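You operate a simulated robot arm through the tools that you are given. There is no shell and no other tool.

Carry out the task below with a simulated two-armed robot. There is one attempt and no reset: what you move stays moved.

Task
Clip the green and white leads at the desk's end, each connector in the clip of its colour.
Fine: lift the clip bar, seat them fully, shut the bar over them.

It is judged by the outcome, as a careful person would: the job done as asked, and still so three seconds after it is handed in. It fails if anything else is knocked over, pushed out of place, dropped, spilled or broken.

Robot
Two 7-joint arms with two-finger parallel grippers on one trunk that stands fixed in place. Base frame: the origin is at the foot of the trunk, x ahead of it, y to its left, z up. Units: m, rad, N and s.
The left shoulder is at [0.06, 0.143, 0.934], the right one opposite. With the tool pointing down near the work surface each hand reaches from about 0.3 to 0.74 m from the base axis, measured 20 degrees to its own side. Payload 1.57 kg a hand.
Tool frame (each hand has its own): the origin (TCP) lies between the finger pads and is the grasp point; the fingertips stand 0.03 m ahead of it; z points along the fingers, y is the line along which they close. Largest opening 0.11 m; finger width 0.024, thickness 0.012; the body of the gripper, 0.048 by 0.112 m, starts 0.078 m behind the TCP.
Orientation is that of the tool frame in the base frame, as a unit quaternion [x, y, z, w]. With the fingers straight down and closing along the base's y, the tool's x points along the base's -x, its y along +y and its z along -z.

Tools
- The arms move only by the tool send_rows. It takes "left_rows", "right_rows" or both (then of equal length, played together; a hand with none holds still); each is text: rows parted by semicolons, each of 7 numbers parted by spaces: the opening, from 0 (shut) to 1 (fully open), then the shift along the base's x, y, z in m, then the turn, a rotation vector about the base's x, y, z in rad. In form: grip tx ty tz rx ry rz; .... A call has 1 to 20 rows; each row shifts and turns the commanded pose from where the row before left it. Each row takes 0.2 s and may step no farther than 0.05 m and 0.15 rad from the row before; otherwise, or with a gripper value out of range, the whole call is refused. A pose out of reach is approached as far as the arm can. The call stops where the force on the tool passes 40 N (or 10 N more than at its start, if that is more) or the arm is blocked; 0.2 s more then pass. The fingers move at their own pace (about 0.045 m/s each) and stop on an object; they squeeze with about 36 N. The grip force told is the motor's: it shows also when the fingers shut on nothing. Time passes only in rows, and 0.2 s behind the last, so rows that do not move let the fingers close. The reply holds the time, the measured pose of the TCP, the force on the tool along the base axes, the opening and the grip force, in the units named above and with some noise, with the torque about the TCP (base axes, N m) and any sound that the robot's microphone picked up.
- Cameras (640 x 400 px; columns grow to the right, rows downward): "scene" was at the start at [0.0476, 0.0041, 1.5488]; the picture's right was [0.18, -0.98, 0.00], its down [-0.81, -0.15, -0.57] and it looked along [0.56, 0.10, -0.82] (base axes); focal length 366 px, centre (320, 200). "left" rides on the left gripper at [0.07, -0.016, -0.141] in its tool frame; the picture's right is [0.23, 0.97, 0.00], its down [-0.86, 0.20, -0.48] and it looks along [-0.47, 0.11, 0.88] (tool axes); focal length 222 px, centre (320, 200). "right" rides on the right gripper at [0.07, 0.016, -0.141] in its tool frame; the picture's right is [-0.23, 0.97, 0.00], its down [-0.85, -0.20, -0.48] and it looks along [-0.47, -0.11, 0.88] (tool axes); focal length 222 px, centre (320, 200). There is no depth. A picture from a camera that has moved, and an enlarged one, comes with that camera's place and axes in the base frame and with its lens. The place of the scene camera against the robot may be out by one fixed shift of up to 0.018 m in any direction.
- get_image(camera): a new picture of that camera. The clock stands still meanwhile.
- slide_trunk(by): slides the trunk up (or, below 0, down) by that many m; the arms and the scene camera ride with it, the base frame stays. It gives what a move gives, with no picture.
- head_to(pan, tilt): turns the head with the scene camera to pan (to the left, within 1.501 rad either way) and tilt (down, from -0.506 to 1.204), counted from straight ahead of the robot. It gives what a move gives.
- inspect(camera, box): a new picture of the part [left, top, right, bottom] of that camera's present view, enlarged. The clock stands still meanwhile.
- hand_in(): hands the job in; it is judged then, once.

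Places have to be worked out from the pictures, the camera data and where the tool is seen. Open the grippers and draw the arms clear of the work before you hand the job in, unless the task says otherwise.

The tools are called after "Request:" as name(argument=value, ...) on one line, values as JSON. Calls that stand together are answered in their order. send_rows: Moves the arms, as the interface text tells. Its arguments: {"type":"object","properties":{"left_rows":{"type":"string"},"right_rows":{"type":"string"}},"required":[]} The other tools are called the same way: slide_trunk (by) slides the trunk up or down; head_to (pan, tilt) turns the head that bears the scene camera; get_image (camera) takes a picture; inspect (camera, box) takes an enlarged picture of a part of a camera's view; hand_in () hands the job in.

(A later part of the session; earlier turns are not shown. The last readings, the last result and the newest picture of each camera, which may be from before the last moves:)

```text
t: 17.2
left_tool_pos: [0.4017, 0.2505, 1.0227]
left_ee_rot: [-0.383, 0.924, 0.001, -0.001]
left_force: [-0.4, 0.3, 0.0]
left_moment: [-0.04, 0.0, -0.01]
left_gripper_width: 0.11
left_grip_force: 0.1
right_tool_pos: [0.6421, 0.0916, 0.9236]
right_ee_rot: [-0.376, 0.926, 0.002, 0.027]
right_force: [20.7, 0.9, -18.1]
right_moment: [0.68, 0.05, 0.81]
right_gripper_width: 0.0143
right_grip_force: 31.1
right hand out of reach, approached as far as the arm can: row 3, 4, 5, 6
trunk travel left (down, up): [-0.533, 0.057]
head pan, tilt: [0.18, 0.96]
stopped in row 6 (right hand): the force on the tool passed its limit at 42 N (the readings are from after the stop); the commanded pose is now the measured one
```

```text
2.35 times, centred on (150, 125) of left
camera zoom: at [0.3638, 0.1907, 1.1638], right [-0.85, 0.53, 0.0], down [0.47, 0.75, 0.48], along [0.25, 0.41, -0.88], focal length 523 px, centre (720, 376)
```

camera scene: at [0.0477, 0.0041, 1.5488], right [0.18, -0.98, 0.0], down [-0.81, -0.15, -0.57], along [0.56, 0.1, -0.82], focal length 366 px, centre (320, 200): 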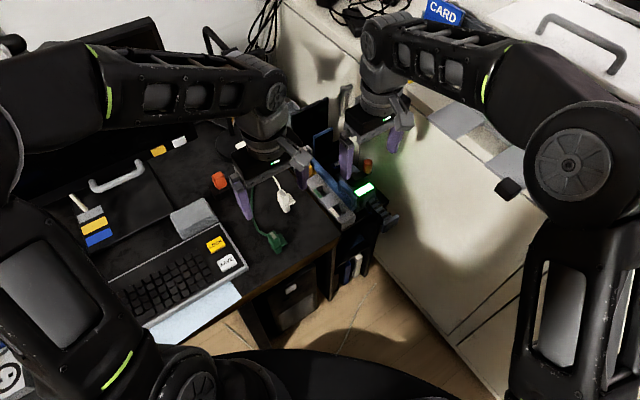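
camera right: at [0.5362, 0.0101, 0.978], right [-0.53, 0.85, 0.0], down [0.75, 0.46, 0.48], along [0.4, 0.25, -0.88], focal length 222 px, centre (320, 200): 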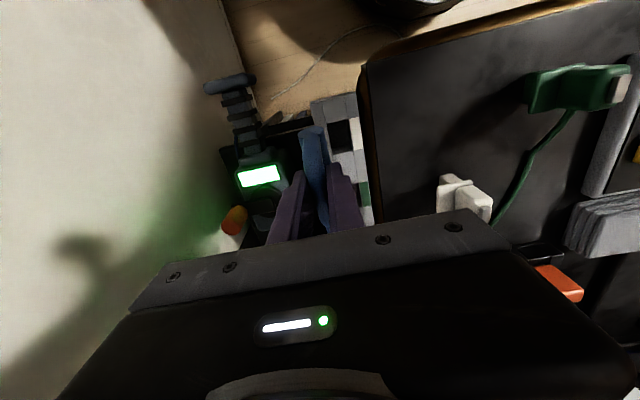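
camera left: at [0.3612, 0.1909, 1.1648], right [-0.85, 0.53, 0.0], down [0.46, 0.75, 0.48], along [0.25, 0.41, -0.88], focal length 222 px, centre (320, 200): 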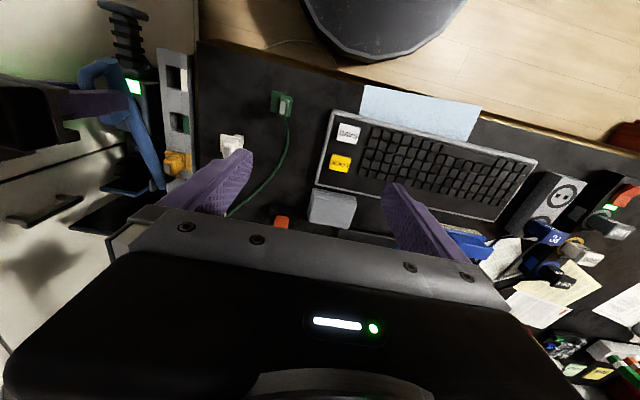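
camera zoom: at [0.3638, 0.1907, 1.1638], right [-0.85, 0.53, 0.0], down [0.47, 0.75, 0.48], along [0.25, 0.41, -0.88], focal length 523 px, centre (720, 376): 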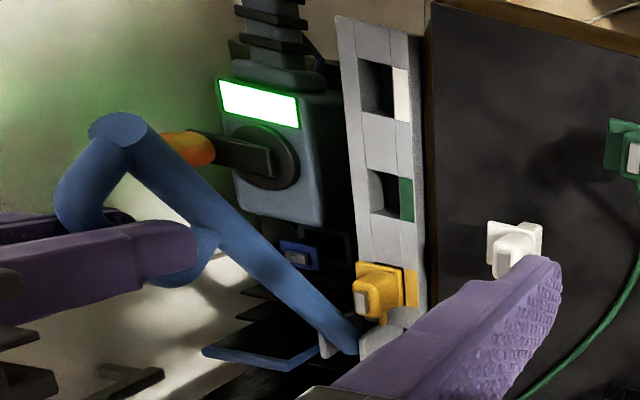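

The right arm's reach ended at about 40° of bar lift. I release the handle to relieve the strain and check that the bar stays.

Request:
send_rows(right_rows="0.3 0 0 0 0 0 0; 0.3 0 0 0 0 0 0; 0.3 0 0 0 0 0 0")

Request:
inspect(camera="left", box=[60, 40, 240, 210])

Request:
inspect(camera="right", box=[240, 80, 400, 240])

Request:
get_image(camera="scene")

```text
t: 18.0
left_tool_pos: [0.3988, 0.2496, 1.024]
left_ee_rot: [-0.383, 0.924, 0.0, 0.0]
left_force: [0.8, 1.1, 0.0]
left_moment: [-0.02, 0.02, 0.0]
left_gripper_width: 0.1103
left_grip_force: 0.0
right_tool_pos: [0.6373, 0.0923, 0.9272]
right_ee_rot: [-0.376, 0.926, 0.003, 0.026]
right_force: [0.5, 0.4, 0.4]
right_moment: [-0.01, 0.02, 0.03]
right_gripper_width: 0.0328
right_grip_force: 0.1
trunk travel left (down, up): [-0.533, 0.057]
head pan, tilt: [0.18, 0.96]
```

```text
2.35 times, centred on (150, 125) of left
camera zoom: at [0.3612, 0.1902, 1.1648], right [-0.85, 0.53, 0.0], down [0.46, 0.75, 0.48], along [0.25, 0.41, -0.88], focal length 523 px, centre (720, 376)
```

zoom: 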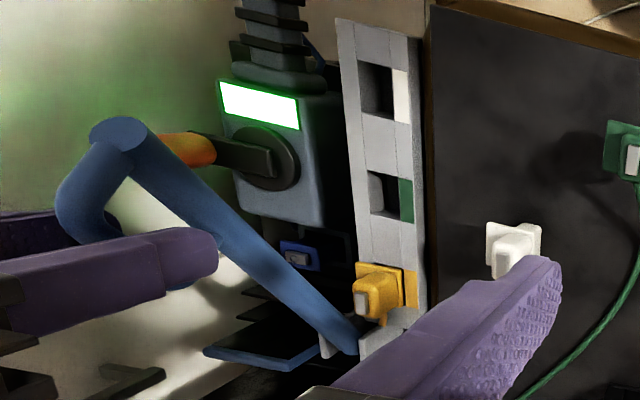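

```text
2.50 times, centred on (320, 160) of right
camera zoom: at [0.5695, 0.0533, 1.0642], right [-0.52, 0.86, 0.0], down [0.73, 0.44, 0.52], along [0.45, 0.27, -0.85], focal length 555 px, centre (320, 300)
```

zoom: 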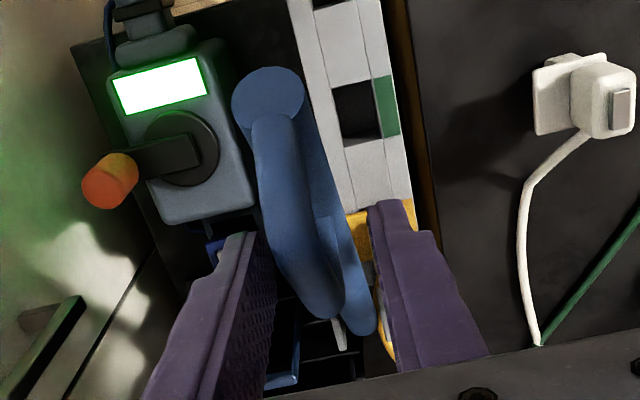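

```text
taken
camera scene: at [0.0478, 0.0042, 1.5488], right [0.18, -0.98, 0.0], down [-0.81, -0.15, -0.57], along [0.56, 0.1, -0.82], focal length 366 px, centre (320, 200)
```

scene: 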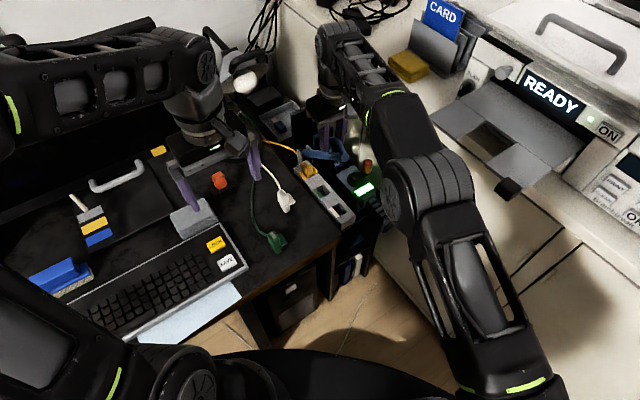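

The bar holds at about 40°. To open it further within reach, I will push from its underside with closed, forward-tilted fingers. First I raise the hand off the handle and draw it back along the rail.

Request:
send_rows(right_rows="0.35 0 0 0.02 0 0 0; 0.35 0 0 0.025 0 0 0; 0.35 0 0 0.025 0 0 0; 0.2 -0.02 -0.02 0.005 0 0 0; 0 -0.022 -0.022 0 0 0 0; 0 -0.022 -0.022 0 0 0 0; 0 -0.022 -0.022 0 0 0 0; 0 0 0 0 0 0 0")

Request:
get_image(camera="right")

Request:
get_image(camera="scene")

```text
t: 19.8
left_tool_pos: [0.4004, 0.2499, 1.0247]
left_ee_rot: [-0.382, 0.924, 0.001, 0.001]
left_force: [-1.1, 1.1, -0.4]
left_moment: [-0.04, -0.02, 0.0]
left_gripper_width: 0.1099
left_grip_force: 0.1
right_tool_pos: [0.55, 0.0071, 0.9484]
right_ee_rot: [-0.377, 0.926, 0.004, 0.027]
right_force: [0.7, 0.2, 0.9]
right_moment: [0.03, 0.03, 0.01]
right_gripper_width: 0.0
right_grip_force: 21.6
right hand out of reach, approached as far as the arm can: row 1, 2, 3
trunk travel left (down, up): [-0.533, 0.057]
head pan, tilt: [0.18, 0.96]
```

```text
taken
camera right: at [0.4816, -0.0328, 1.0862], right [-0.52, 0.86, 0.0], down [0.73, 0.44, 0.52], along [0.45, 0.27, -0.85], focal length 222 px, centre (320, 200)
```

right: 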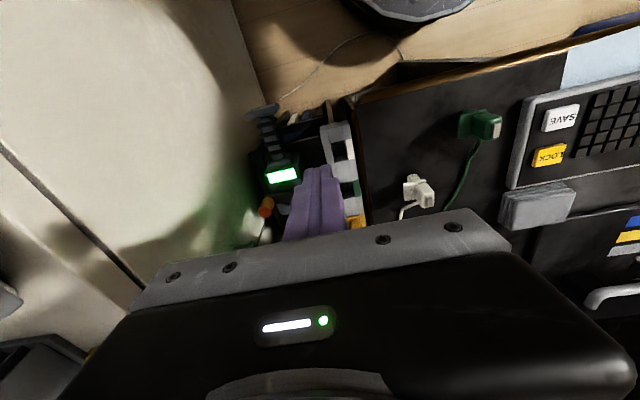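

```text
taken
camera scene: at [0.048, 0.0044, 1.5487], right [0.18, -0.98, 0.0], down [-0.81, -0.15, -0.57], along [0.56, 0.1, -0.82], focal length 366 px, centre (320, 200)
```

scene: 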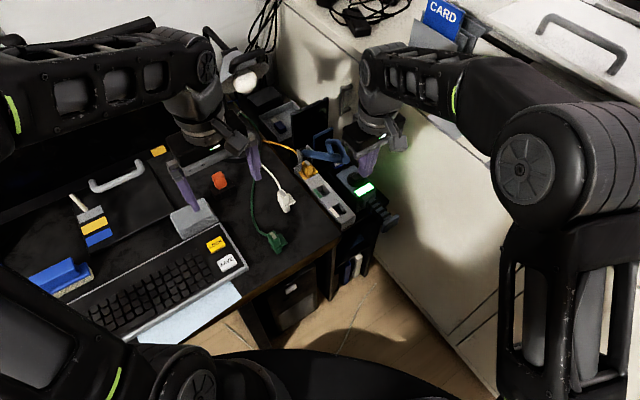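

The hand is clear of the bar. Now I tilt it forward by about 57° here, still well above the rail.

Request:
send_rows(right_rows="0 0 0 0 0.1005 -0.1005 0; 0 0 0 0 0.1005 -0.1005 0; 0 0 0 0 0.1005 -0.1005 0; 0 0 0 0 0.1005 -0.1005 0; 0 0 0 0 0.1005 -0.1005 0; 0 0 0 0 0.1005 -0.1005 0; 0 0 0 0 0.1005 -0.1005 0; 0 0 0 0 0 0 0")

Request:
get_image(camera="right")

Request:
get_image(camera="scene")

Request:
inspect(camera="left", box=[40, 30, 220, 210])

```text
t: 21.6
left_tool_pos: [0.3981, 0.2507, 1.0252]
left_ee_rot: [-0.383, 0.924, 0.001, 0.001]
left_force: [0.8, -0.2, -1.3]
left_moment: [0.02, -0.01, -0.01]
left_gripper_width: 0.1101
left_grip_force: 0.0
right_tool_pos: [0.5494, 0.0069, 0.9487]
right_ee_rot: [-0.324, 0.803, 0.189, 0.464]
right_force: [0.1, 0.5, 0.4]
right_moment: [0.03, -0.02, 0.03]
right_gripper_width: 0.0001
right_grip_force: 21.2
trunk travel left (down, up): [-0.533, 0.057]
head pan, tilt: [0.18, 0.96]
```

```text
taken
camera right: at [0.4239, -0.0903, 0.9593], right [-0.59, 0.78, 0.2], down [0.15, -0.14, 0.98], along [0.79, 0.61, -0.03], focal length 222 px, centre (320, 200)
```

right: 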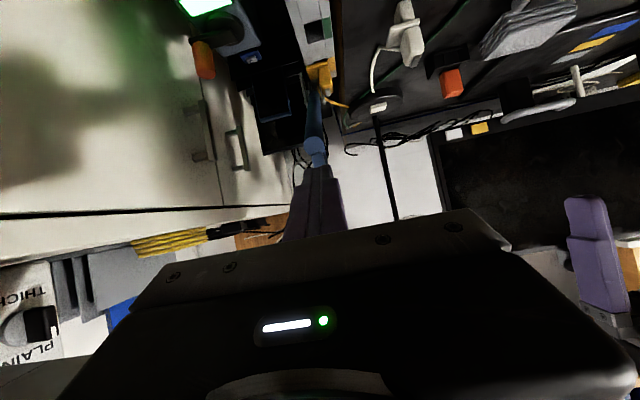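

```text
taken
camera scene: at [0.0475, 0.0043, 1.5488], right [0.18, -0.98, 0.0], down [-0.81, -0.15, -0.57], along [0.56, 0.1, -0.82], focal length 366 px, centre (320, 200)
```

scene: 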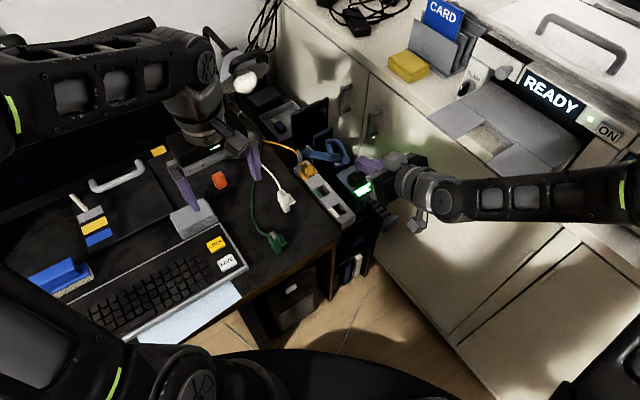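

```text
2.22 times, centred on (130, 120) of left
camera zoom: at [0.361, 0.1904, 1.1649], right [-0.85, 0.53, 0.0], down [0.46, 0.75, 0.48], along [0.25, 0.41, -0.88], focal length 494 px, centre (742, 378)
```

zoom: 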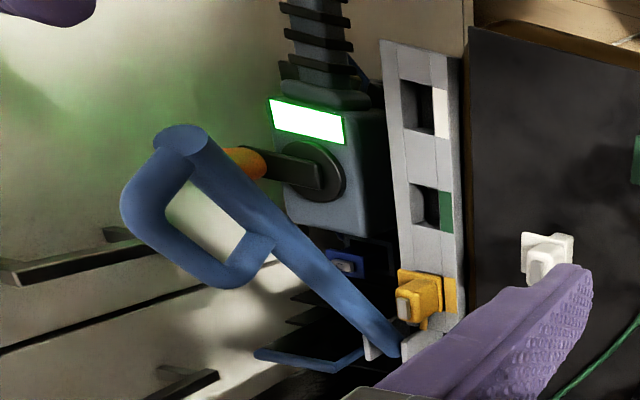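

The hand is tilted 60° forward with the bar straight ahead of the fingers. I lower it and slide the fingertips in under the raised bar, well above the rail.

Request:
send_rows(right_rows="0 0.0043 0.0028 -0.0298 0 0 0; 0 0.0043 0.0028 -0.0298 0 0 0; 0 0.0043 0.0028 -0.0298 0 0 0; 0 0.0043 0.0028 -0.0298 0 0 0; 0 0.0195 0.0195 -0.002 0 0 0; 0 0.0195 0.0195 -0.002 0 0 0; 0 0 0 0 0 0 0")

Request:
get_image(camera="right")

Request:
inspect(camera="left", box=[40, 30, 220, 210])

Request:
inspect(camera="scene", box=[280, 110, 440, 240])

```text
t: 23.2
left_tool_pos: [0.3984, 0.2504, 1.0249]
left_ee_rot: [-0.382, 0.924, 0.001, 0.0]
left_force: [0.1, 0.3, 0.5]
left_moment: [-0.03, -0.01, -0.02]
left_gripper_width: 0.1102
left_grip_force: 0.0
right_tool_pos: [0.605, 0.0545, 0.8251]
right_ee_rot: [-0.322, 0.804, 0.188, 0.464]
right_force: [-0.3, -0.5, 0.6]
right_moment: [0.0, -0.02, 0.02]
right_gripper_width: 0.0
right_grip_force: 21.3
trunk travel left (down, up): [-0.533, 0.057]
head pan, tilt: [0.18, 0.96]
```

```text
taken
camera right: at [0.4795, -0.0414, 0.8354], right [-0.59, 0.78, 0.2], down [0.15, -0.14, 0.98], along [0.79, 0.61, -0.04], focal length 222 px, centre (320, 200)
```

right: 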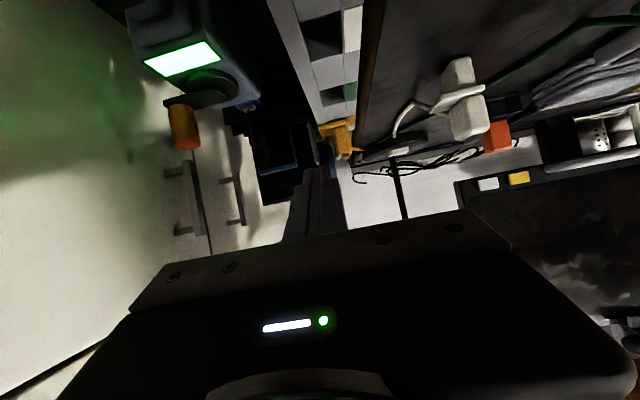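

```text
2.22 times, centred on (130, 120) of left
camera zoom: at [0.361, 0.19, 1.165], right [-0.85, 0.53, 0.0], down [0.46, 0.75, 0.48], along [0.25, 0.41, -0.88], focal length 494 px, centre (742, 378)
```

zoom: 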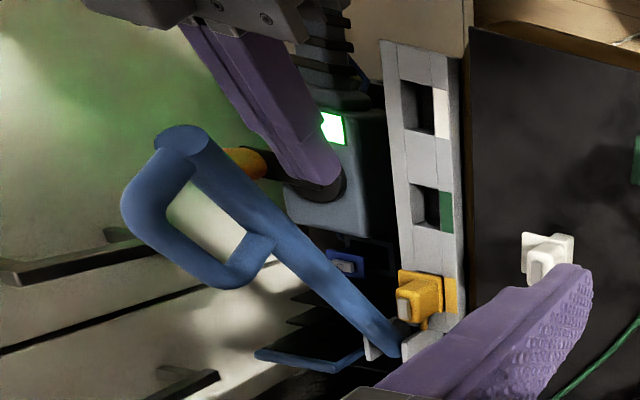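

```text
3.08 times, centred on (360, 175) of scene
camera zoom: at [0.0475, 0.0039, 1.5488], right [0.18, -0.98, 0.0], down [-0.81, -0.15, -0.57], along [0.56, 0.1, -0.82], focal length 1128 px, centre (197, 277)
```

zoom: 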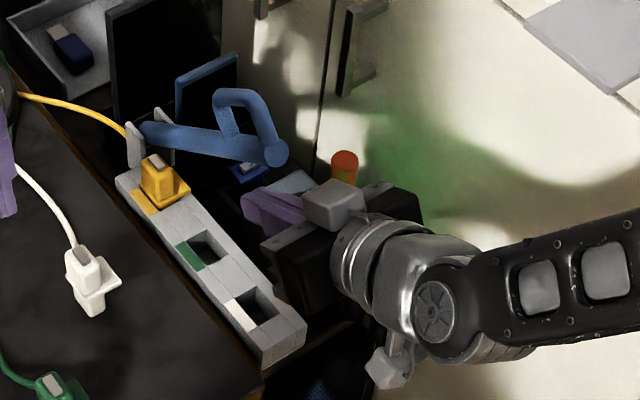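

The fingertips are under the bar with about 3 cm to spare. I push forward and up along its arc to about 60°.

Request:
send_rows(right_rows="0 0.0132 0.0132 0.013 0 0 0; 0 0.0057 0.0057 0.0056 0 0 0; 0 0.006 0.006 0.01 0 0 0; 0 0.006 0.006 0.01 0 0 0; 0 0.0071 0.0071 0.0084 0 0 0; 0 0.0071 0.0071 0.0086 0 0 0; 0 0 0 0 0 0 0")

Request:
inspect(camera="left", box=[40, 30, 220, 210])

Request:
inspect(camera="scene", box=[280, 110, 440, 240])

```text
t: 24.8
left_tool_pos: [0.3984, 0.2497, 1.0251]
left_ee_rot: [-0.383, 0.924, 0.001, 0.0]
left_force: [0.3, -0.4, 0.6]
left_moment: [0.02, 0.01, 0.0]
left_gripper_width: 0.1103
left_grip_force: 0.1
right_tool_pos: [0.649, 0.1008, 0.8812]
right_ee_rot: [-0.323, 0.803, 0.188, 0.464]
right_force: [0.7, -1.0, 0.0]
right_moment: [0.02, -0.04, -0.01]
right_gripper_width: 0.0003
right_grip_force: 21.4
trunk travel left (down, up): [-0.533, 0.057]
head pan, tilt: [0.18, 0.96]
```

```text
2.22 times, centred on (130, 120) of left
camera zoom: at [0.3611, 0.1901, 1.1649], right [-0.85, 0.53, 0.0], down [0.46, 0.75, 0.48], along [0.25, 0.41, -0.88], focal length 494 px, centre (742, 378)
```

zoom: 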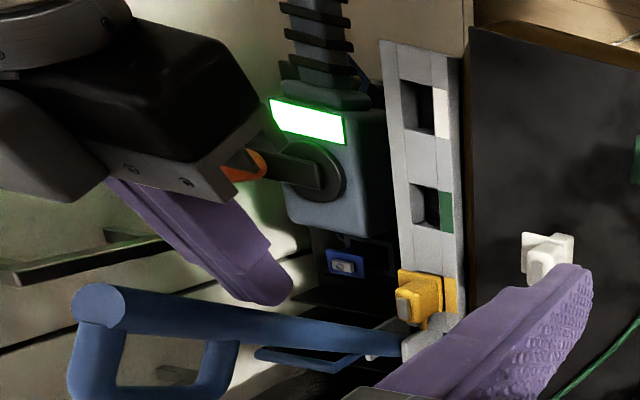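

```text
3.08 times, centred on (360, 175) of scene
camera zoom: at [0.0477, 0.004, 1.5488], right [0.18, -0.98, 0.0], down [-0.81, -0.15, -0.57], along [0.56, 0.1, -0.82], focal length 1128 px, centre (197, 277)
```

zoom: 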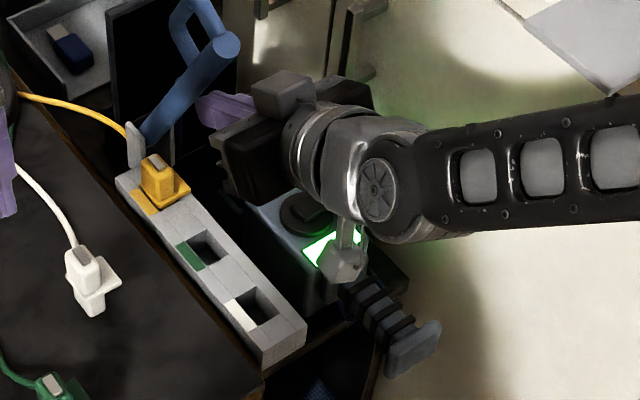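

The bar is now at about 60° and stays with no load. I continue the push to about 85–90°.

Request:
send_rows(right_rows="0 0.0081 0.0081 0.0064 0 0 0; 0 0.0081 0.0081 0.0066 0 0 0; 0 0.0085 0.0085 0.0044 0 0 0; 0 0.009 0.009 0.004 0 0 0; 0 0.0091 0.0091 0.0025 0 0 0; 0 0 0 0 0 0 0")

Request:
inspect(camera="left", box=[40, 50, 220, 230])

Request:
inspect(camera="scene", box=[260, 80, 440, 220])

```text
t: 26.2
left_tool_pos: [0.399, 0.2492, 1.0239]
left_ee_rot: [-0.382, 0.924, 0.0, 0.0]
left_force: [0.6, 0.0, 0.2]
left_moment: [0.04, -0.01, -0.01]
left_gripper_width: 0.1102
left_grip_force: 0.2
right_tool_pos: [0.6926, 0.1432, 0.9056]
right_ee_rot: [-0.323, 0.804, 0.188, 0.463]
right_force: [0.0, -0.3, 0.3]
right_moment: [0.02, 0.01, 0.01]
right_gripper_width: 0.0001
right_grip_force: 21.8
trunk travel left (down, up): [-0.533, 0.057]
head pan, tilt: [0.18, 0.96]
```

```text
2.22 times, centred on (130, 140) of left
camera zoom: at [0.3611, 0.1901, 1.1649], right [-0.85, 0.53, 0.0], down [0.46, 0.75, 0.48], along [0.25, 0.41, -0.88], focal length 494 px, centre (742, 333)
```

zoom: 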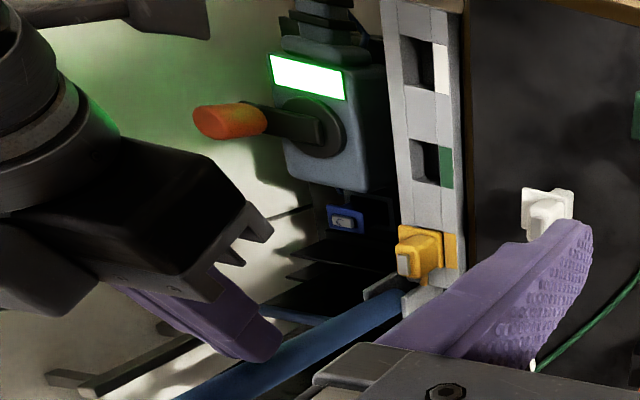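

```text
2.86 times, centred on (350, 150) of scene
camera zoom: at [0.0477, 0.004, 1.5488], right [0.18, -0.98, 0.0], down [-0.81, -0.15, -0.57], along [0.56, 0.1, -0.82], focal length 1047 px, centre (234, 343)
```

zoom: 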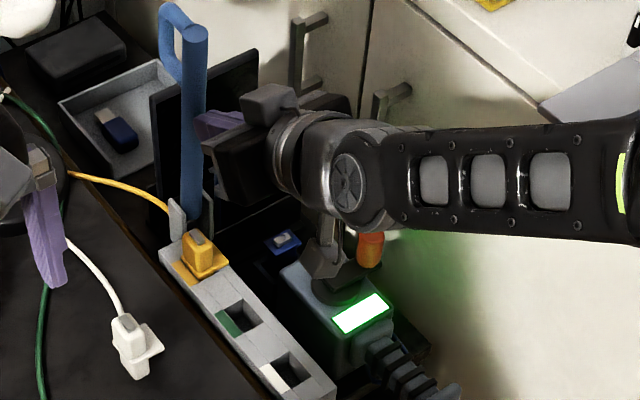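

The bar now stands almost upright and stays there unloaded. I back the right hand straight out, then return it to vertical and park it off to the right.

Request:
send_rows(right_rows="0 -0.021 -0.021 0.003 0 0 0; 0 -0.021 -0.021 0.003 0 0 0; 0 -0.021 -0.021 0.003 0 0 0; 0 -0.021 -0.021 0.005 0 0 0; 0 -0.021 -0.025 0.01 0 0 0; 0 -0.01 -0.03 0.01 -0.1 0.1 0; 0 -0.01 -0.03 0.01 -0.1 0.1 0; 0 -0.01 -0.03 0.01 -0.1 0.1 0; 0 -0.01 -0.03 0.01 -0.1 0.1 0; 0 0 -0.03 0.01 -0.1 0.1 0; 0 0 -0.03 0.01 -0.1 0.1 0; 0 0 -0.02 0.01 -0.1 0.1 0; 0.5 0 0 0 0 0 0; 0.5 0 0 0 0 0 0")

Request:
get_image(camera="scene")

Request:
get_image(camera="left")

Request:
inspect(camera="scene", box=[260, 80, 400, 240])

```text
t: 29.2
left_tool_pos: [0.3999, 0.25, 1.0245]
left_ee_rot: [-0.383, 0.924, 0.0, -0.001]
left_force: [0.4, -0.8, -0.2]
left_moment: [0.02, -0.01, 0.01]
left_gripper_width: 0.1101
left_grip_force: 0.1
right_tool_pos: [0.5478, -0.1654, 0.998]
right_ee_rot: [-0.378, 0.926, 0.004, 0.029]
right_force: [-0.4, -0.8, 0.4]
right_moment: [0.04, -0.01, -0.01]
right_gripper_width: 0.0498
right_grip_force: 0.1
trunk travel left (down, up): [-0.533, 0.057]
head pan, tilt: [0.18, 0.96]
```

```text
taken
camera scene: at [0.0478, 0.0041, 1.5488], right [0.18, -0.98, 0.0], down [-0.81, -0.15, -0.57], along [0.56, 0.1, -0.82], focal length 366 px, centre (320, 200)
```

scene: 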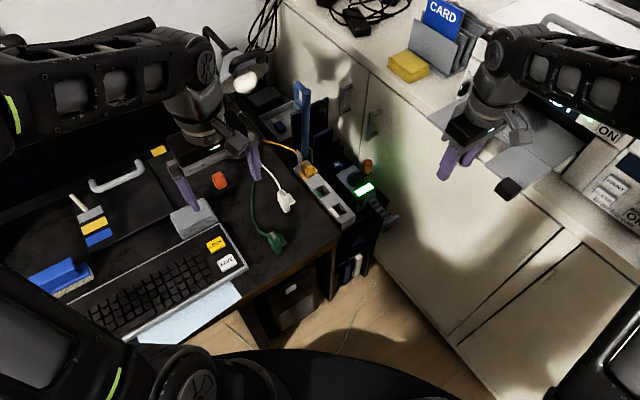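

```text
taken
camera left: at [0.3612, 0.1902, 1.1648], right [-0.85, 0.53, 0.0], down [0.46, 0.75, 0.48], along [0.25, 0.41, -0.88], focal length 222 px, centre (320, 200)
```

left: 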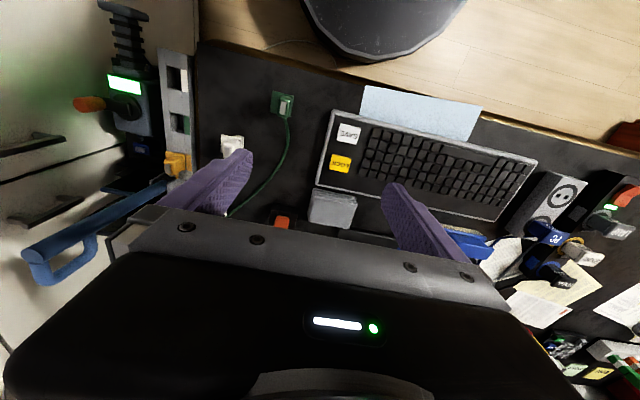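

```text
2.50 times, centred on (330, 160) of scene
camera zoom: at [0.0478, 0.0041, 1.5488], right [0.18, -0.98, 0.0], down [-0.81, -0.15, -0.57], along [0.56, 0.1, -0.82], focal length 916 px, centre (295, 300)
```

zoom: 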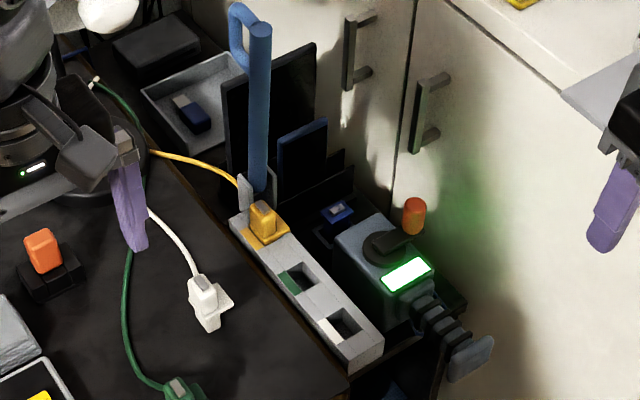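

The bar stands upright by itself and the rail is free. I take a magnified look at the slots and the seated yellow connector.

Request:
inspect(camera="scene", box=[290, 150, 360, 235])

Request:
inspect(camera="left", box=[130, 40, 250, 200])

```text
4.71 times, centred on (325, 192) of scene
camera zoom: at [0.0478, 0.0041, 1.5488], right [0.18, -0.98, 0.0], down [-0.81, -0.15, -0.57], along [0.56, 0.1, -0.82], focal length 1724 px, centre (296, 235)
```

zoom: 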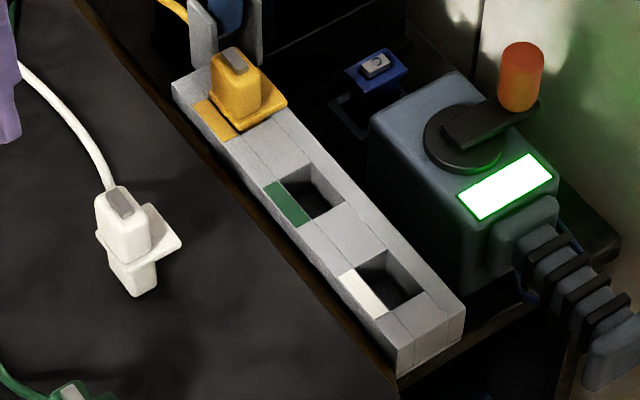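

```text
2.50 times, centred on (190, 120) of left
camera zoom: at [0.3612, 0.1902, 1.1648], right [-0.85, 0.53, 0.0], down [0.46, 0.75, 0.48], along [0.25, 0.41, -0.88], focal length 555 px, centre (645, 400)
```

zoom: 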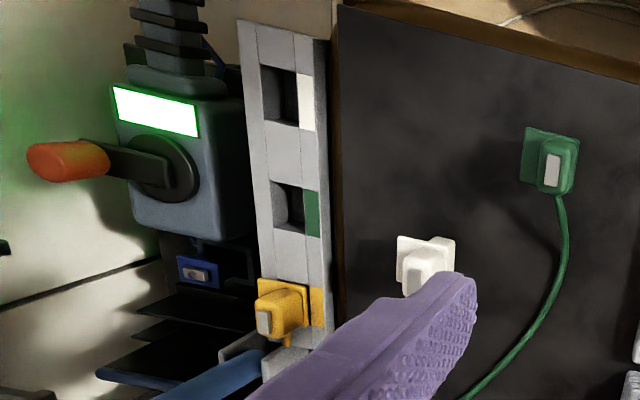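

White will go first, because its lead lies over the green one. Before moving the left arm near the lamp I turn the head to see where the lamp stands.

Request:
head_to(pan=0.45, tilt=0.75)

Request:
get_image(camera="scene")

```text
t: 30.0
left_tool_pos: [0.3986, 0.2503, 1.024]
left_ee_rot: [-0.383, 0.924, 0.0, -0.001]
left_force: [-1.0, -0.5, -0.2]
left_moment: [-0.01, -0.01, -0.02]
left_gripper_width: 0.1099
left_grip_force: 0.0
right_tool_pos: [0.5463, -0.165, 0.9974]
right_ee_rot: [-0.376, 0.926, 0.004, 0.029]
right_force: [-0.4, 1.1, 0.3]
right_moment: [-0.02, -0.02, 0.0]
right_gripper_width: 0.0549
right_grip_force: 0.1
trunk travel left (down, up): [-0.533, 0.057]
head pan, tilt: [0.45, 0.75]
```

```text
taken
camera scene: at [0.0514, 0.0272, 1.565], right [0.43, -0.9, 0.0], down [-0.61, -0.3, -0.73], along [0.66, 0.32, -0.68], focal length 366 px, centre (320, 200)
```

scene: 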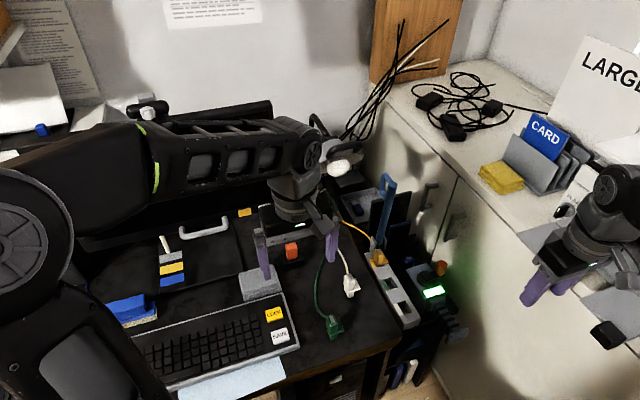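

I enlarge the lamp region to judge its distance from the left wrist.

Request:
inspect(camera="scene", box=[240, 90, 420, 260])

Request:
get_image(camera="right")

```text
2.35 times, centred on (330, 175) of scene
camera zoom: at [0.0514, 0.0272, 1.565], right [0.43, -0.9, 0.0], down [-0.61, -0.3, -0.73], along [0.66, 0.32, -0.68], focal length 862 px, centre (296, 259)
```

zoom: 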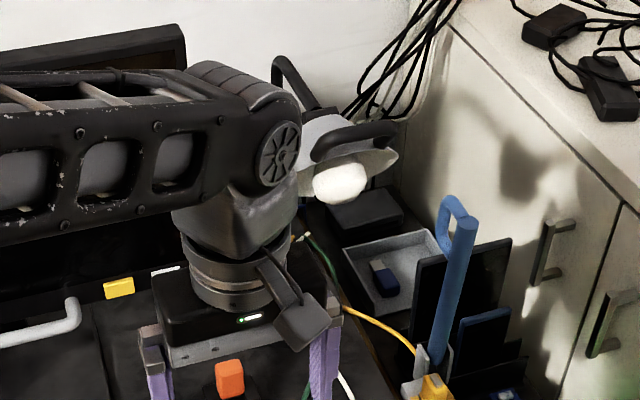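

```text
taken
camera right: at [0.4781, -0.2052, 1.1348], right [-0.52, 0.86, 0.0], down [0.73, 0.44, 0.53], along [0.45, 0.27, -0.85], focal length 222 px, centre (320, 200)
```

right: 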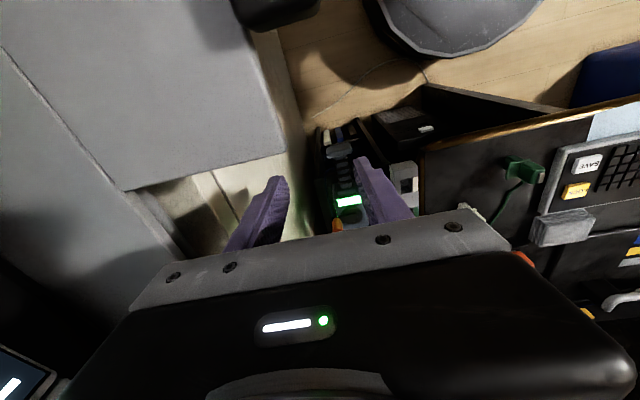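

The lamp's stalk is well behind, but its shade hangs toward the work, so I want its distance. I slide the trunk up 5 cm for a second viewpoint.

Request:
slide_trunk(by=0.055)

Request:
inspect(camera="scene", box=[240, 90, 420, 260])

```text
t: 31.0
left_tool_pos: [0.4002, 0.2501, 1.079]
left_ee_rot: [-0.383, 0.924, -0.001, 0.0]
left_force: [0.4, 0.1, -0.1]
left_moment: [-0.03, 0.03, 0.0]
left_gripper_width: 0.1103
left_grip_force: 0.0
right_tool_pos: [0.5483, -0.1646, 1.0525]
right_ee_rot: [-0.377, 0.926, 0.005, 0.028]
right_force: [-0.1, -0.5, 1.0]
right_moment: [-0.02, 0.04, -0.03]
right_gripper_width: 0.0549
right_grip_force: 0.1
trunk travel left (down, up): [-0.588, 0.002]
head pan, tilt: [0.45, 0.75]
```

```text
2.35 times, centred on (330, 175) of scene
camera zoom: at [0.0516, 0.0273, 1.6201], right [0.44, -0.9, 0.0], down [-0.61, -0.3, -0.73], along [0.66, 0.32, -0.68], focal length 862 px, centre (296, 259)
```

zoom: 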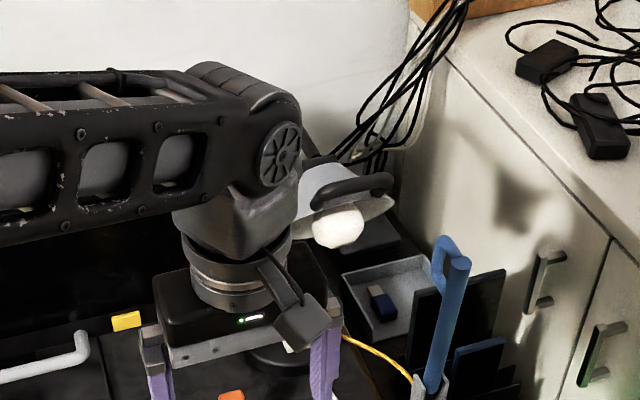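

The two views put the lamp's bulb near (0.61, 0.27, 1.08), too close to the wrist if I picked white with a vertical hand. I will pick white with the left hand tilted 30° forward, which keeps the wrist well clear. I turn the head back and start the approach.

Request:
head_to(pan=0.25, tilt=0.95)

Request:
send_rows(left_rows="0.7 0.008 -0.006 -0.012 0.0926 -0.0926 0; 0.7 0.008 -0.006 -0.012 0.0926 -0.0926 0; 0.7 0.008 -0.006 -0.012 0.0926 -0.0926 0; 0.7 0.008 -0.006 -0.012 0.0926 -0.0926 0; 0.7 0.008 -0.006 -0.012 0 0 0; 0.7 0.01 -0.006 -0.012 0 0 0; 0.7 0.01 -0.006 -0.012 0 0 0; 0.7 0.01 0 -0.012 0 0 0; 0.7 0 0 0 0 0 0")

Request:
get_image(camera="left")

Request:
get_image(camera="scene")

```text
t: 31.7
left_tool_pos: [0.3995, 0.2492, 1.0794]
left_ee_rot: [-0.382, 0.924, 0.0, 0.0]
left_force: [-0.1, -0.4, -0.4]
left_moment: [0.02, 0.0, 0.03]
left_gripper_width: 0.1096
left_grip_force: 0.0
right_tool_pos: [0.5465, -0.1652, 1.0532]
right_ee_rot: [-0.377, 0.926, 0.005, 0.029]
right_force: [-0.3, -0.2, 0.4]
right_moment: [-0.01, -0.03, 0.0]
right_gripper_width: 0.0548
right_grip_force: 0.1
trunk travel left (down, up): [-0.588, 0.002]
head pan, tilt: [0.25, 0.949]
```

```text
t: 33.7
left_tool_pos: [0.4671, 0.2086, 0.9826]
left_ee_rot: [-0.369, 0.893, 0.099, 0.24]
left_force: [-0.2, -0.2, 0.0]
left_moment: [-0.01, 0.02, -0.01]
left_gripper_width: 0.0771
left_grip_force: 0.0
right_tool_pos: [0.5467, -0.165, 1.0539]
right_ee_rot: [-0.377, 0.926, 0.005, 0.03]
right_force: [-0.1, 0.0, -0.6]
right_moment: [0.0, 0.01, -0.01]
right_gripper_width: 0.0551
right_grip_force: 0.1
trunk travel left (down, up): [-0.588, 0.002]
head pan, tilt: [0.25, 0.949]
```

```text
taken
camera left: at [0.387, 0.1044, 1.0697], right [-0.83, 0.55, -0.11], down [0.21, 0.49, 0.84], along [0.52, 0.67, -0.53], focal length 222 px, centre (320, 200)
```

left: 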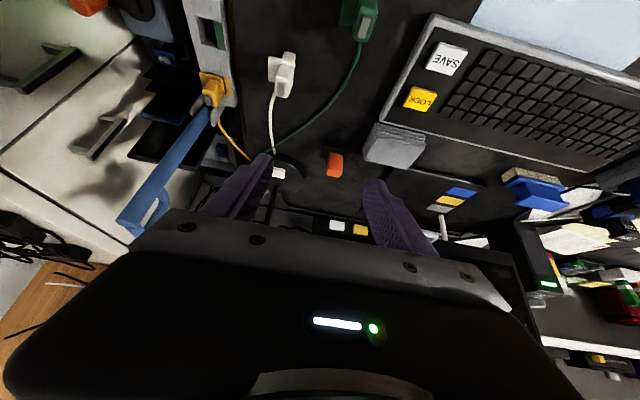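

```text
taken
camera scene: at [0.0469, 0.0091, 1.6046], right [0.25, -0.97, 0.0], down [-0.79, -0.2, -0.58], along [0.56, 0.14, -0.81], focal length 366 px, centre (320, 200)
```

scene: 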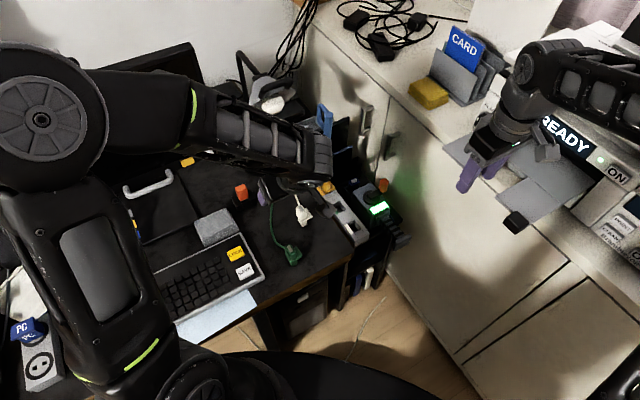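

The left hand is tilted and clear of the lamp. I enlarge its view of the white and green connectors to refine their positions and yaw.

Request:
inspect(camera="left", box=[240, 0, 400, 130])

Request:
inspect(camera="scene", box=[240, 150, 380, 280])

```text
3.08 times, centred on (320, 65) of left
camera zoom: at [0.387, 0.1044, 1.0697], right [-0.83, 0.55, -0.11], down [0.21, 0.49, 0.84], along [0.52, 0.67, -0.53], focal length 684 px, centre (320, 615)
```

zoom: 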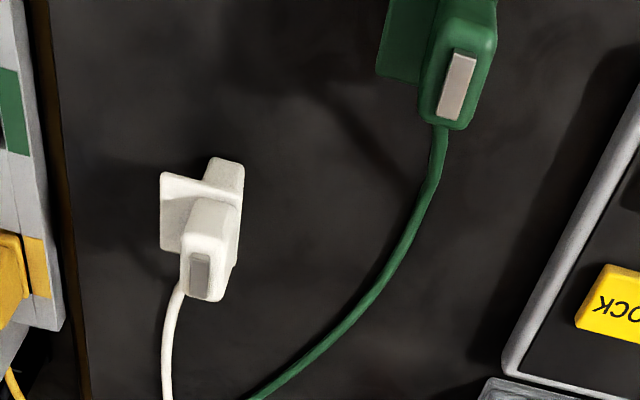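

```text
3.08 times, centred on (310, 215) of scene
camera zoom: at [0.0469, 0.0091, 1.6046], right [0.25, -0.97, 0.0], down [-0.79, -0.2, -0.58], along [0.56, 0.14, -0.81], focal length 1128 px, centre (351, 154)
```

zoom: 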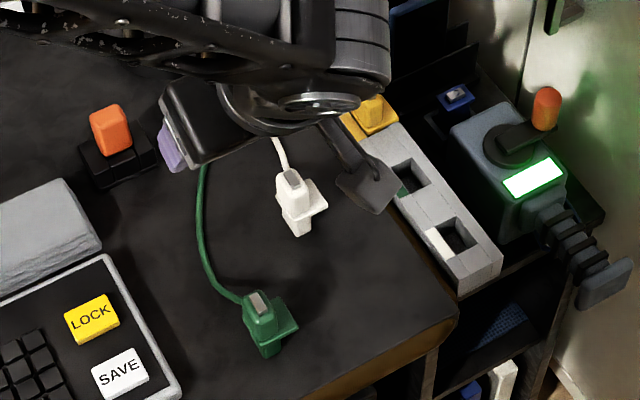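

White's yaw is within about a degree of 45° and its cap is confirmed at (0.548, 0.200, 0.805). I move the tilted left hand to a point 7 cm above it.

Request:
send_rows(left_rows="0.6 0.0162 -0.0017 -0.0225 0 0 0; 0.6 0.0162 -0.0017 -0.0225 0 0 0; 0.6 0.0162 -0.0017 -0.0225 0 0 0; 0.6 0.0162 -0.0017 -0.0225 0 0 0; 0.6 0.0162 -0.0017 -0.0225 0 0 0; 0.6 0 0 0 0 0 0")

Request:
get_image(camera="left")

Request:
inspect(camera="scene", box=[230, 60, 400, 240])

```text
t: 35.1
left_tool_pos: [0.5486, 0.199, 0.8707]
left_ee_rot: [-0.369, 0.893, 0.099, 0.239]
left_force: [-0.1, -0.4, -0.5]
left_moment: [0.02, 0.0, 0.02]
left_gripper_width: 0.0662
left_grip_force: 0.1
right_tool_pos: [0.5462, -0.1657, 1.0529]
right_ee_rot: [-0.377, 0.926, 0.004, 0.03]
right_force: [0.5, 0.4, -0.6]
right_moment: [0.03, 0.0, 0.0]
right_gripper_width: 0.0549
right_grip_force: 0.1
trunk travel left (down, up): [-0.588, 0.002]
head pan, tilt: [0.25, 0.949]
```

```text
taken
camera left: at [0.4673, 0.0955, 0.9573], right [-0.83, 0.55, -0.11], down [0.21, 0.49, 0.84], along [0.52, 0.67, -0.53], focal length 222 px, centre (320, 200)
```

left: 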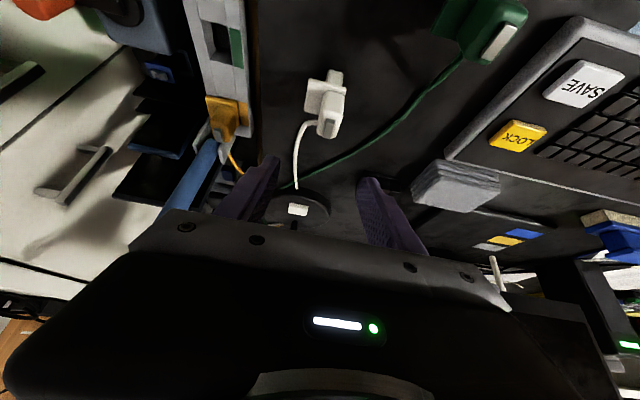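

```text
2.22 times, centred on (315, 150) of scene
camera zoom: at [0.0467, 0.0093, 1.6046], right [0.25, -0.97, 0.0], down [-0.79, -0.2, -0.58], along [0.56, 0.14, -0.81], focal length 814 px, centre (331, 311)
```

zoom: 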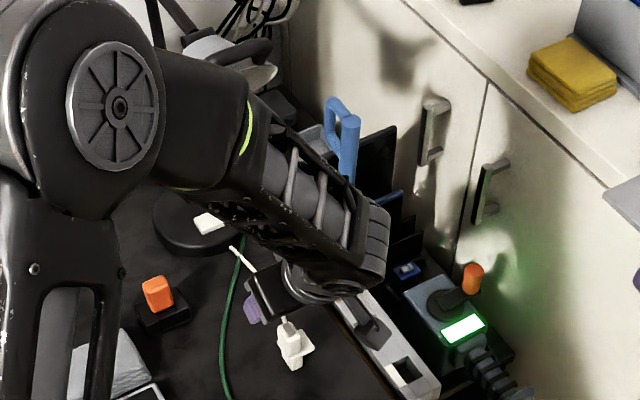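

The arm is clear of the lamp with some 10 cm to spare. I enlarge the left view to centre the fingers on white.

Request:
inspect(camera="left", box=[230, 50, 420, 230])

```text
2.22 times, centred on (325, 140) of left
camera zoom: at [0.4673, 0.0955, 0.9573], right [-0.83, 0.55, -0.11], down [0.21, 0.49, 0.84], along [0.52, 0.67, -0.53], focal length 494 px, centre (309, 333)
```

zoom: 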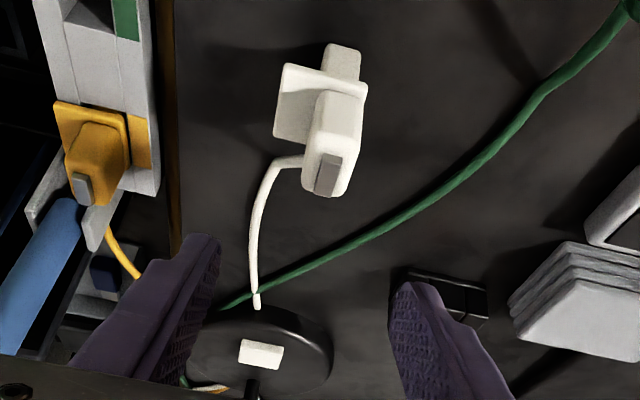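

The fingers are centred over white's cap. The lead leaves on the far side, so I take the grasp 1 cm toward the near side, and descend until the tips are just above the flange.

Request:
send_rows(left_rows="0.6 -0.0018 -0.0018 -0.018 0 0 0; 0.6 -0.0018 -0.0018 -0.018 0 0 0; 0.6 -0.0018 -0.0018 -0.018 0 0 0; 0.6 -0.0017 -0.0017 -0.0175 0 0 0; 0.6 0 0 0 0 0 0")

Request:
inspect(camera="left", box=[230, 50, 420, 230])

Request:
inspect(camera="scene", box=[260, 150, 380, 250])

```text
t: 36.3
left_tool_pos: [0.5415, 0.1903, 0.8]
left_ee_rot: [-0.369, 0.893, 0.099, 0.239]
left_force: [0.9, 0.8, 0.4]
left_moment: [-0.03, 0.02, -0.02]
left_gripper_width: 0.0661
left_grip_force: 0.0
right_tool_pos: [0.5472, -0.1647, 1.0517]
right_ee_rot: [-0.377, 0.926, 0.005, 0.029]
right_force: [0.0, 0.6, 1.2]
right_moment: [0.04, 0.01, 0.01]
right_gripper_width: 0.0549
right_grip_force: 0.0
trunk travel left (down, up): [-0.588, 0.002]
head pan, tilt: [0.25, 0.949]
```

```text
2.22 times, centred on (325, 140) of left
camera zoom: at [0.4608, 0.0867, 0.8856], right [-0.83, 0.55, -0.11], down [0.21, 0.49, 0.84], along [0.52, 0.67, -0.53], focal length 494 px, centre (309, 333)
```

zoom: 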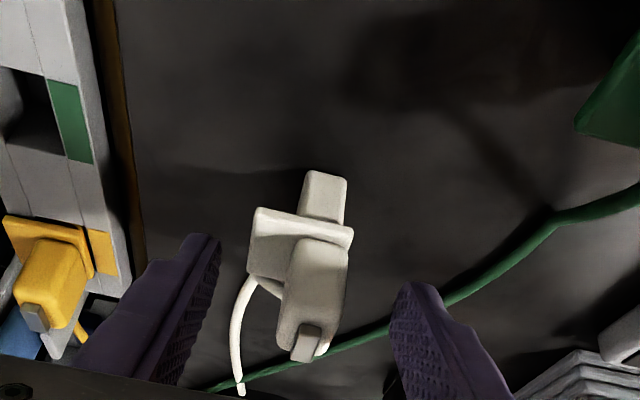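

```text
4.00 times, centred on (320, 200) of scene
camera zoom: at [0.0471, 0.0092, 1.6046], right [0.25, -0.97, 0.0], down [-0.79, -0.2, -0.58], along [0.56, 0.14, -0.81], focal length 1466 px, centre (320, 200)
```

zoom: 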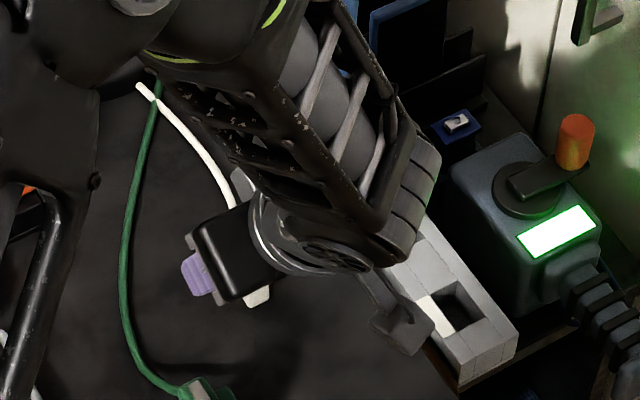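

The connector sits between the open fingers with the tips just above its flange. I close the grip.

Request:
send_rows(left_rows="0.3 0 0 0 0 0 0; 0.15 0 0 0 0 0 0; 0 0 0 0 0 0 0; 0 0 0 0 0 0 0; 0 0 0 0 0 0 0; 0 0 0 0 0 0 0")

Request:
inspect(camera="left", box=[230, 50, 420, 230])

```text
t: 37.7
left_tool_pos: [0.5411, 0.1897, 0.8]
left_ee_rot: [-0.368, 0.893, 0.1, 0.24]
left_force: [-0.6, -0.1, 0.0]
left_moment: [-0.01, 0.0, -0.01]
left_gripper_width: 0.0186
left_grip_force: 32.7
right_tool_pos: [0.5475, -0.1659, 1.0532]
right_ee_rot: [-0.377, 0.926, 0.005, 0.029]
right_force: [0.8, -0.1, -0.2]
right_moment: [0.02, 0.0, 0.0]
right_gripper_width: 0.0551
right_grip_force: 0.0
trunk travel left (down, up): [-0.588, 0.002]
head pan, tilt: [0.25, 0.949]
```

```text
2.22 times, centred on (325, 140) of left
camera zoom: at [0.4609, 0.0867, 0.8858], right [-0.83, 0.55, -0.11], down [0.21, 0.49, 0.84], along [0.52, 0.67, -0.53], focal length 494 px, centre (309, 333)
```

zoom: 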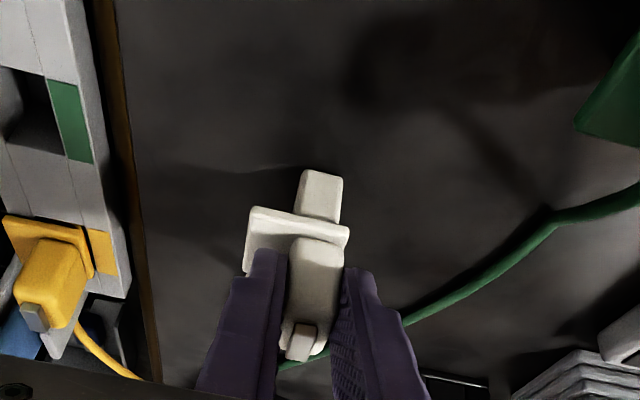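

White is held firmly (18.6 mm) and still upright. I lift it 5 cm and check for lead tension.

Request:
send_rows(left_rows="0 0 0 0.012 0 0 0; 0 0 0 0.02 0 0 0; 0 0 0 0.02 0 0 0; 0 0 0 0 0 0 0")

Request:
get_image(camera="left")

Request:
get_image(camera="scene")

```text
t: 38.7
left_tool_pos: [0.5424, 0.1936, 0.8526]
left_ee_rot: [-0.369, 0.893, 0.099, 0.239]
left_force: [-0.4, 1.2, -0.5]
left_moment: [0.0, 0.02, 0.0]
left_gripper_width: 0.0187
left_grip_force: 32.6
right_tool_pos: [0.5482, -0.1651, 1.0534]
right_ee_rot: [-0.378, 0.925, 0.004, 0.028]
right_force: [0.0, -0.4, 0.2]
right_moment: [0.0, 0.0, 0.01]
right_gripper_width: 0.0549
right_grip_force: 0.1
trunk travel left (down, up): [-0.588, 0.002]
head pan, tilt: [0.25, 0.949]
```

```text
taken
camera left: at [0.4613, 0.0894, 0.9382], right [-0.83, 0.55, -0.11], down [0.21, 0.49, 0.84], along [0.52, 0.67, -0.53], focal length 222 px, centre (320, 200)
```

left: 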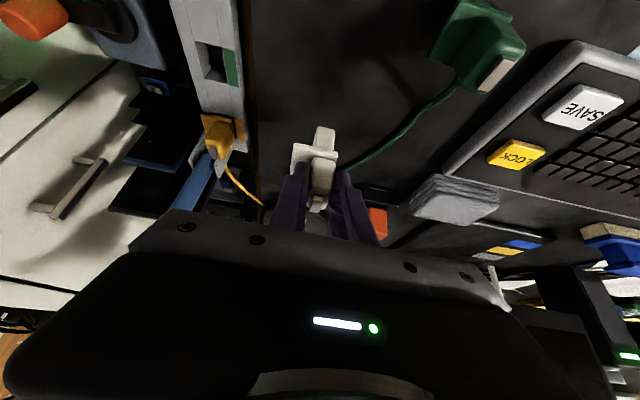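

```text
taken
camera scene: at [0.0476, 0.0091, 1.6045], right [0.25, -0.97, 0.0], down [-0.79, -0.2, -0.58], along [0.56, 0.14, -0.81], focal length 366 px, centre (320, 200)
```

scene: 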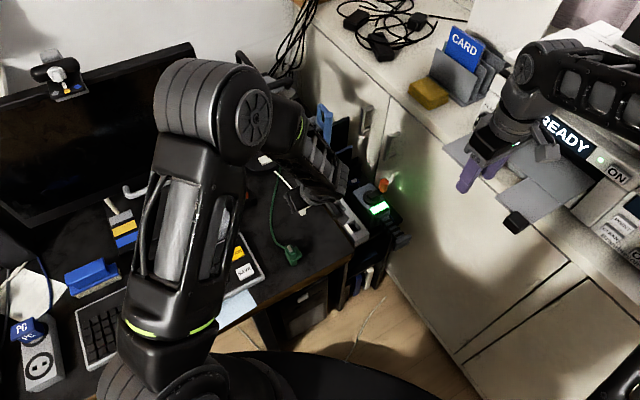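

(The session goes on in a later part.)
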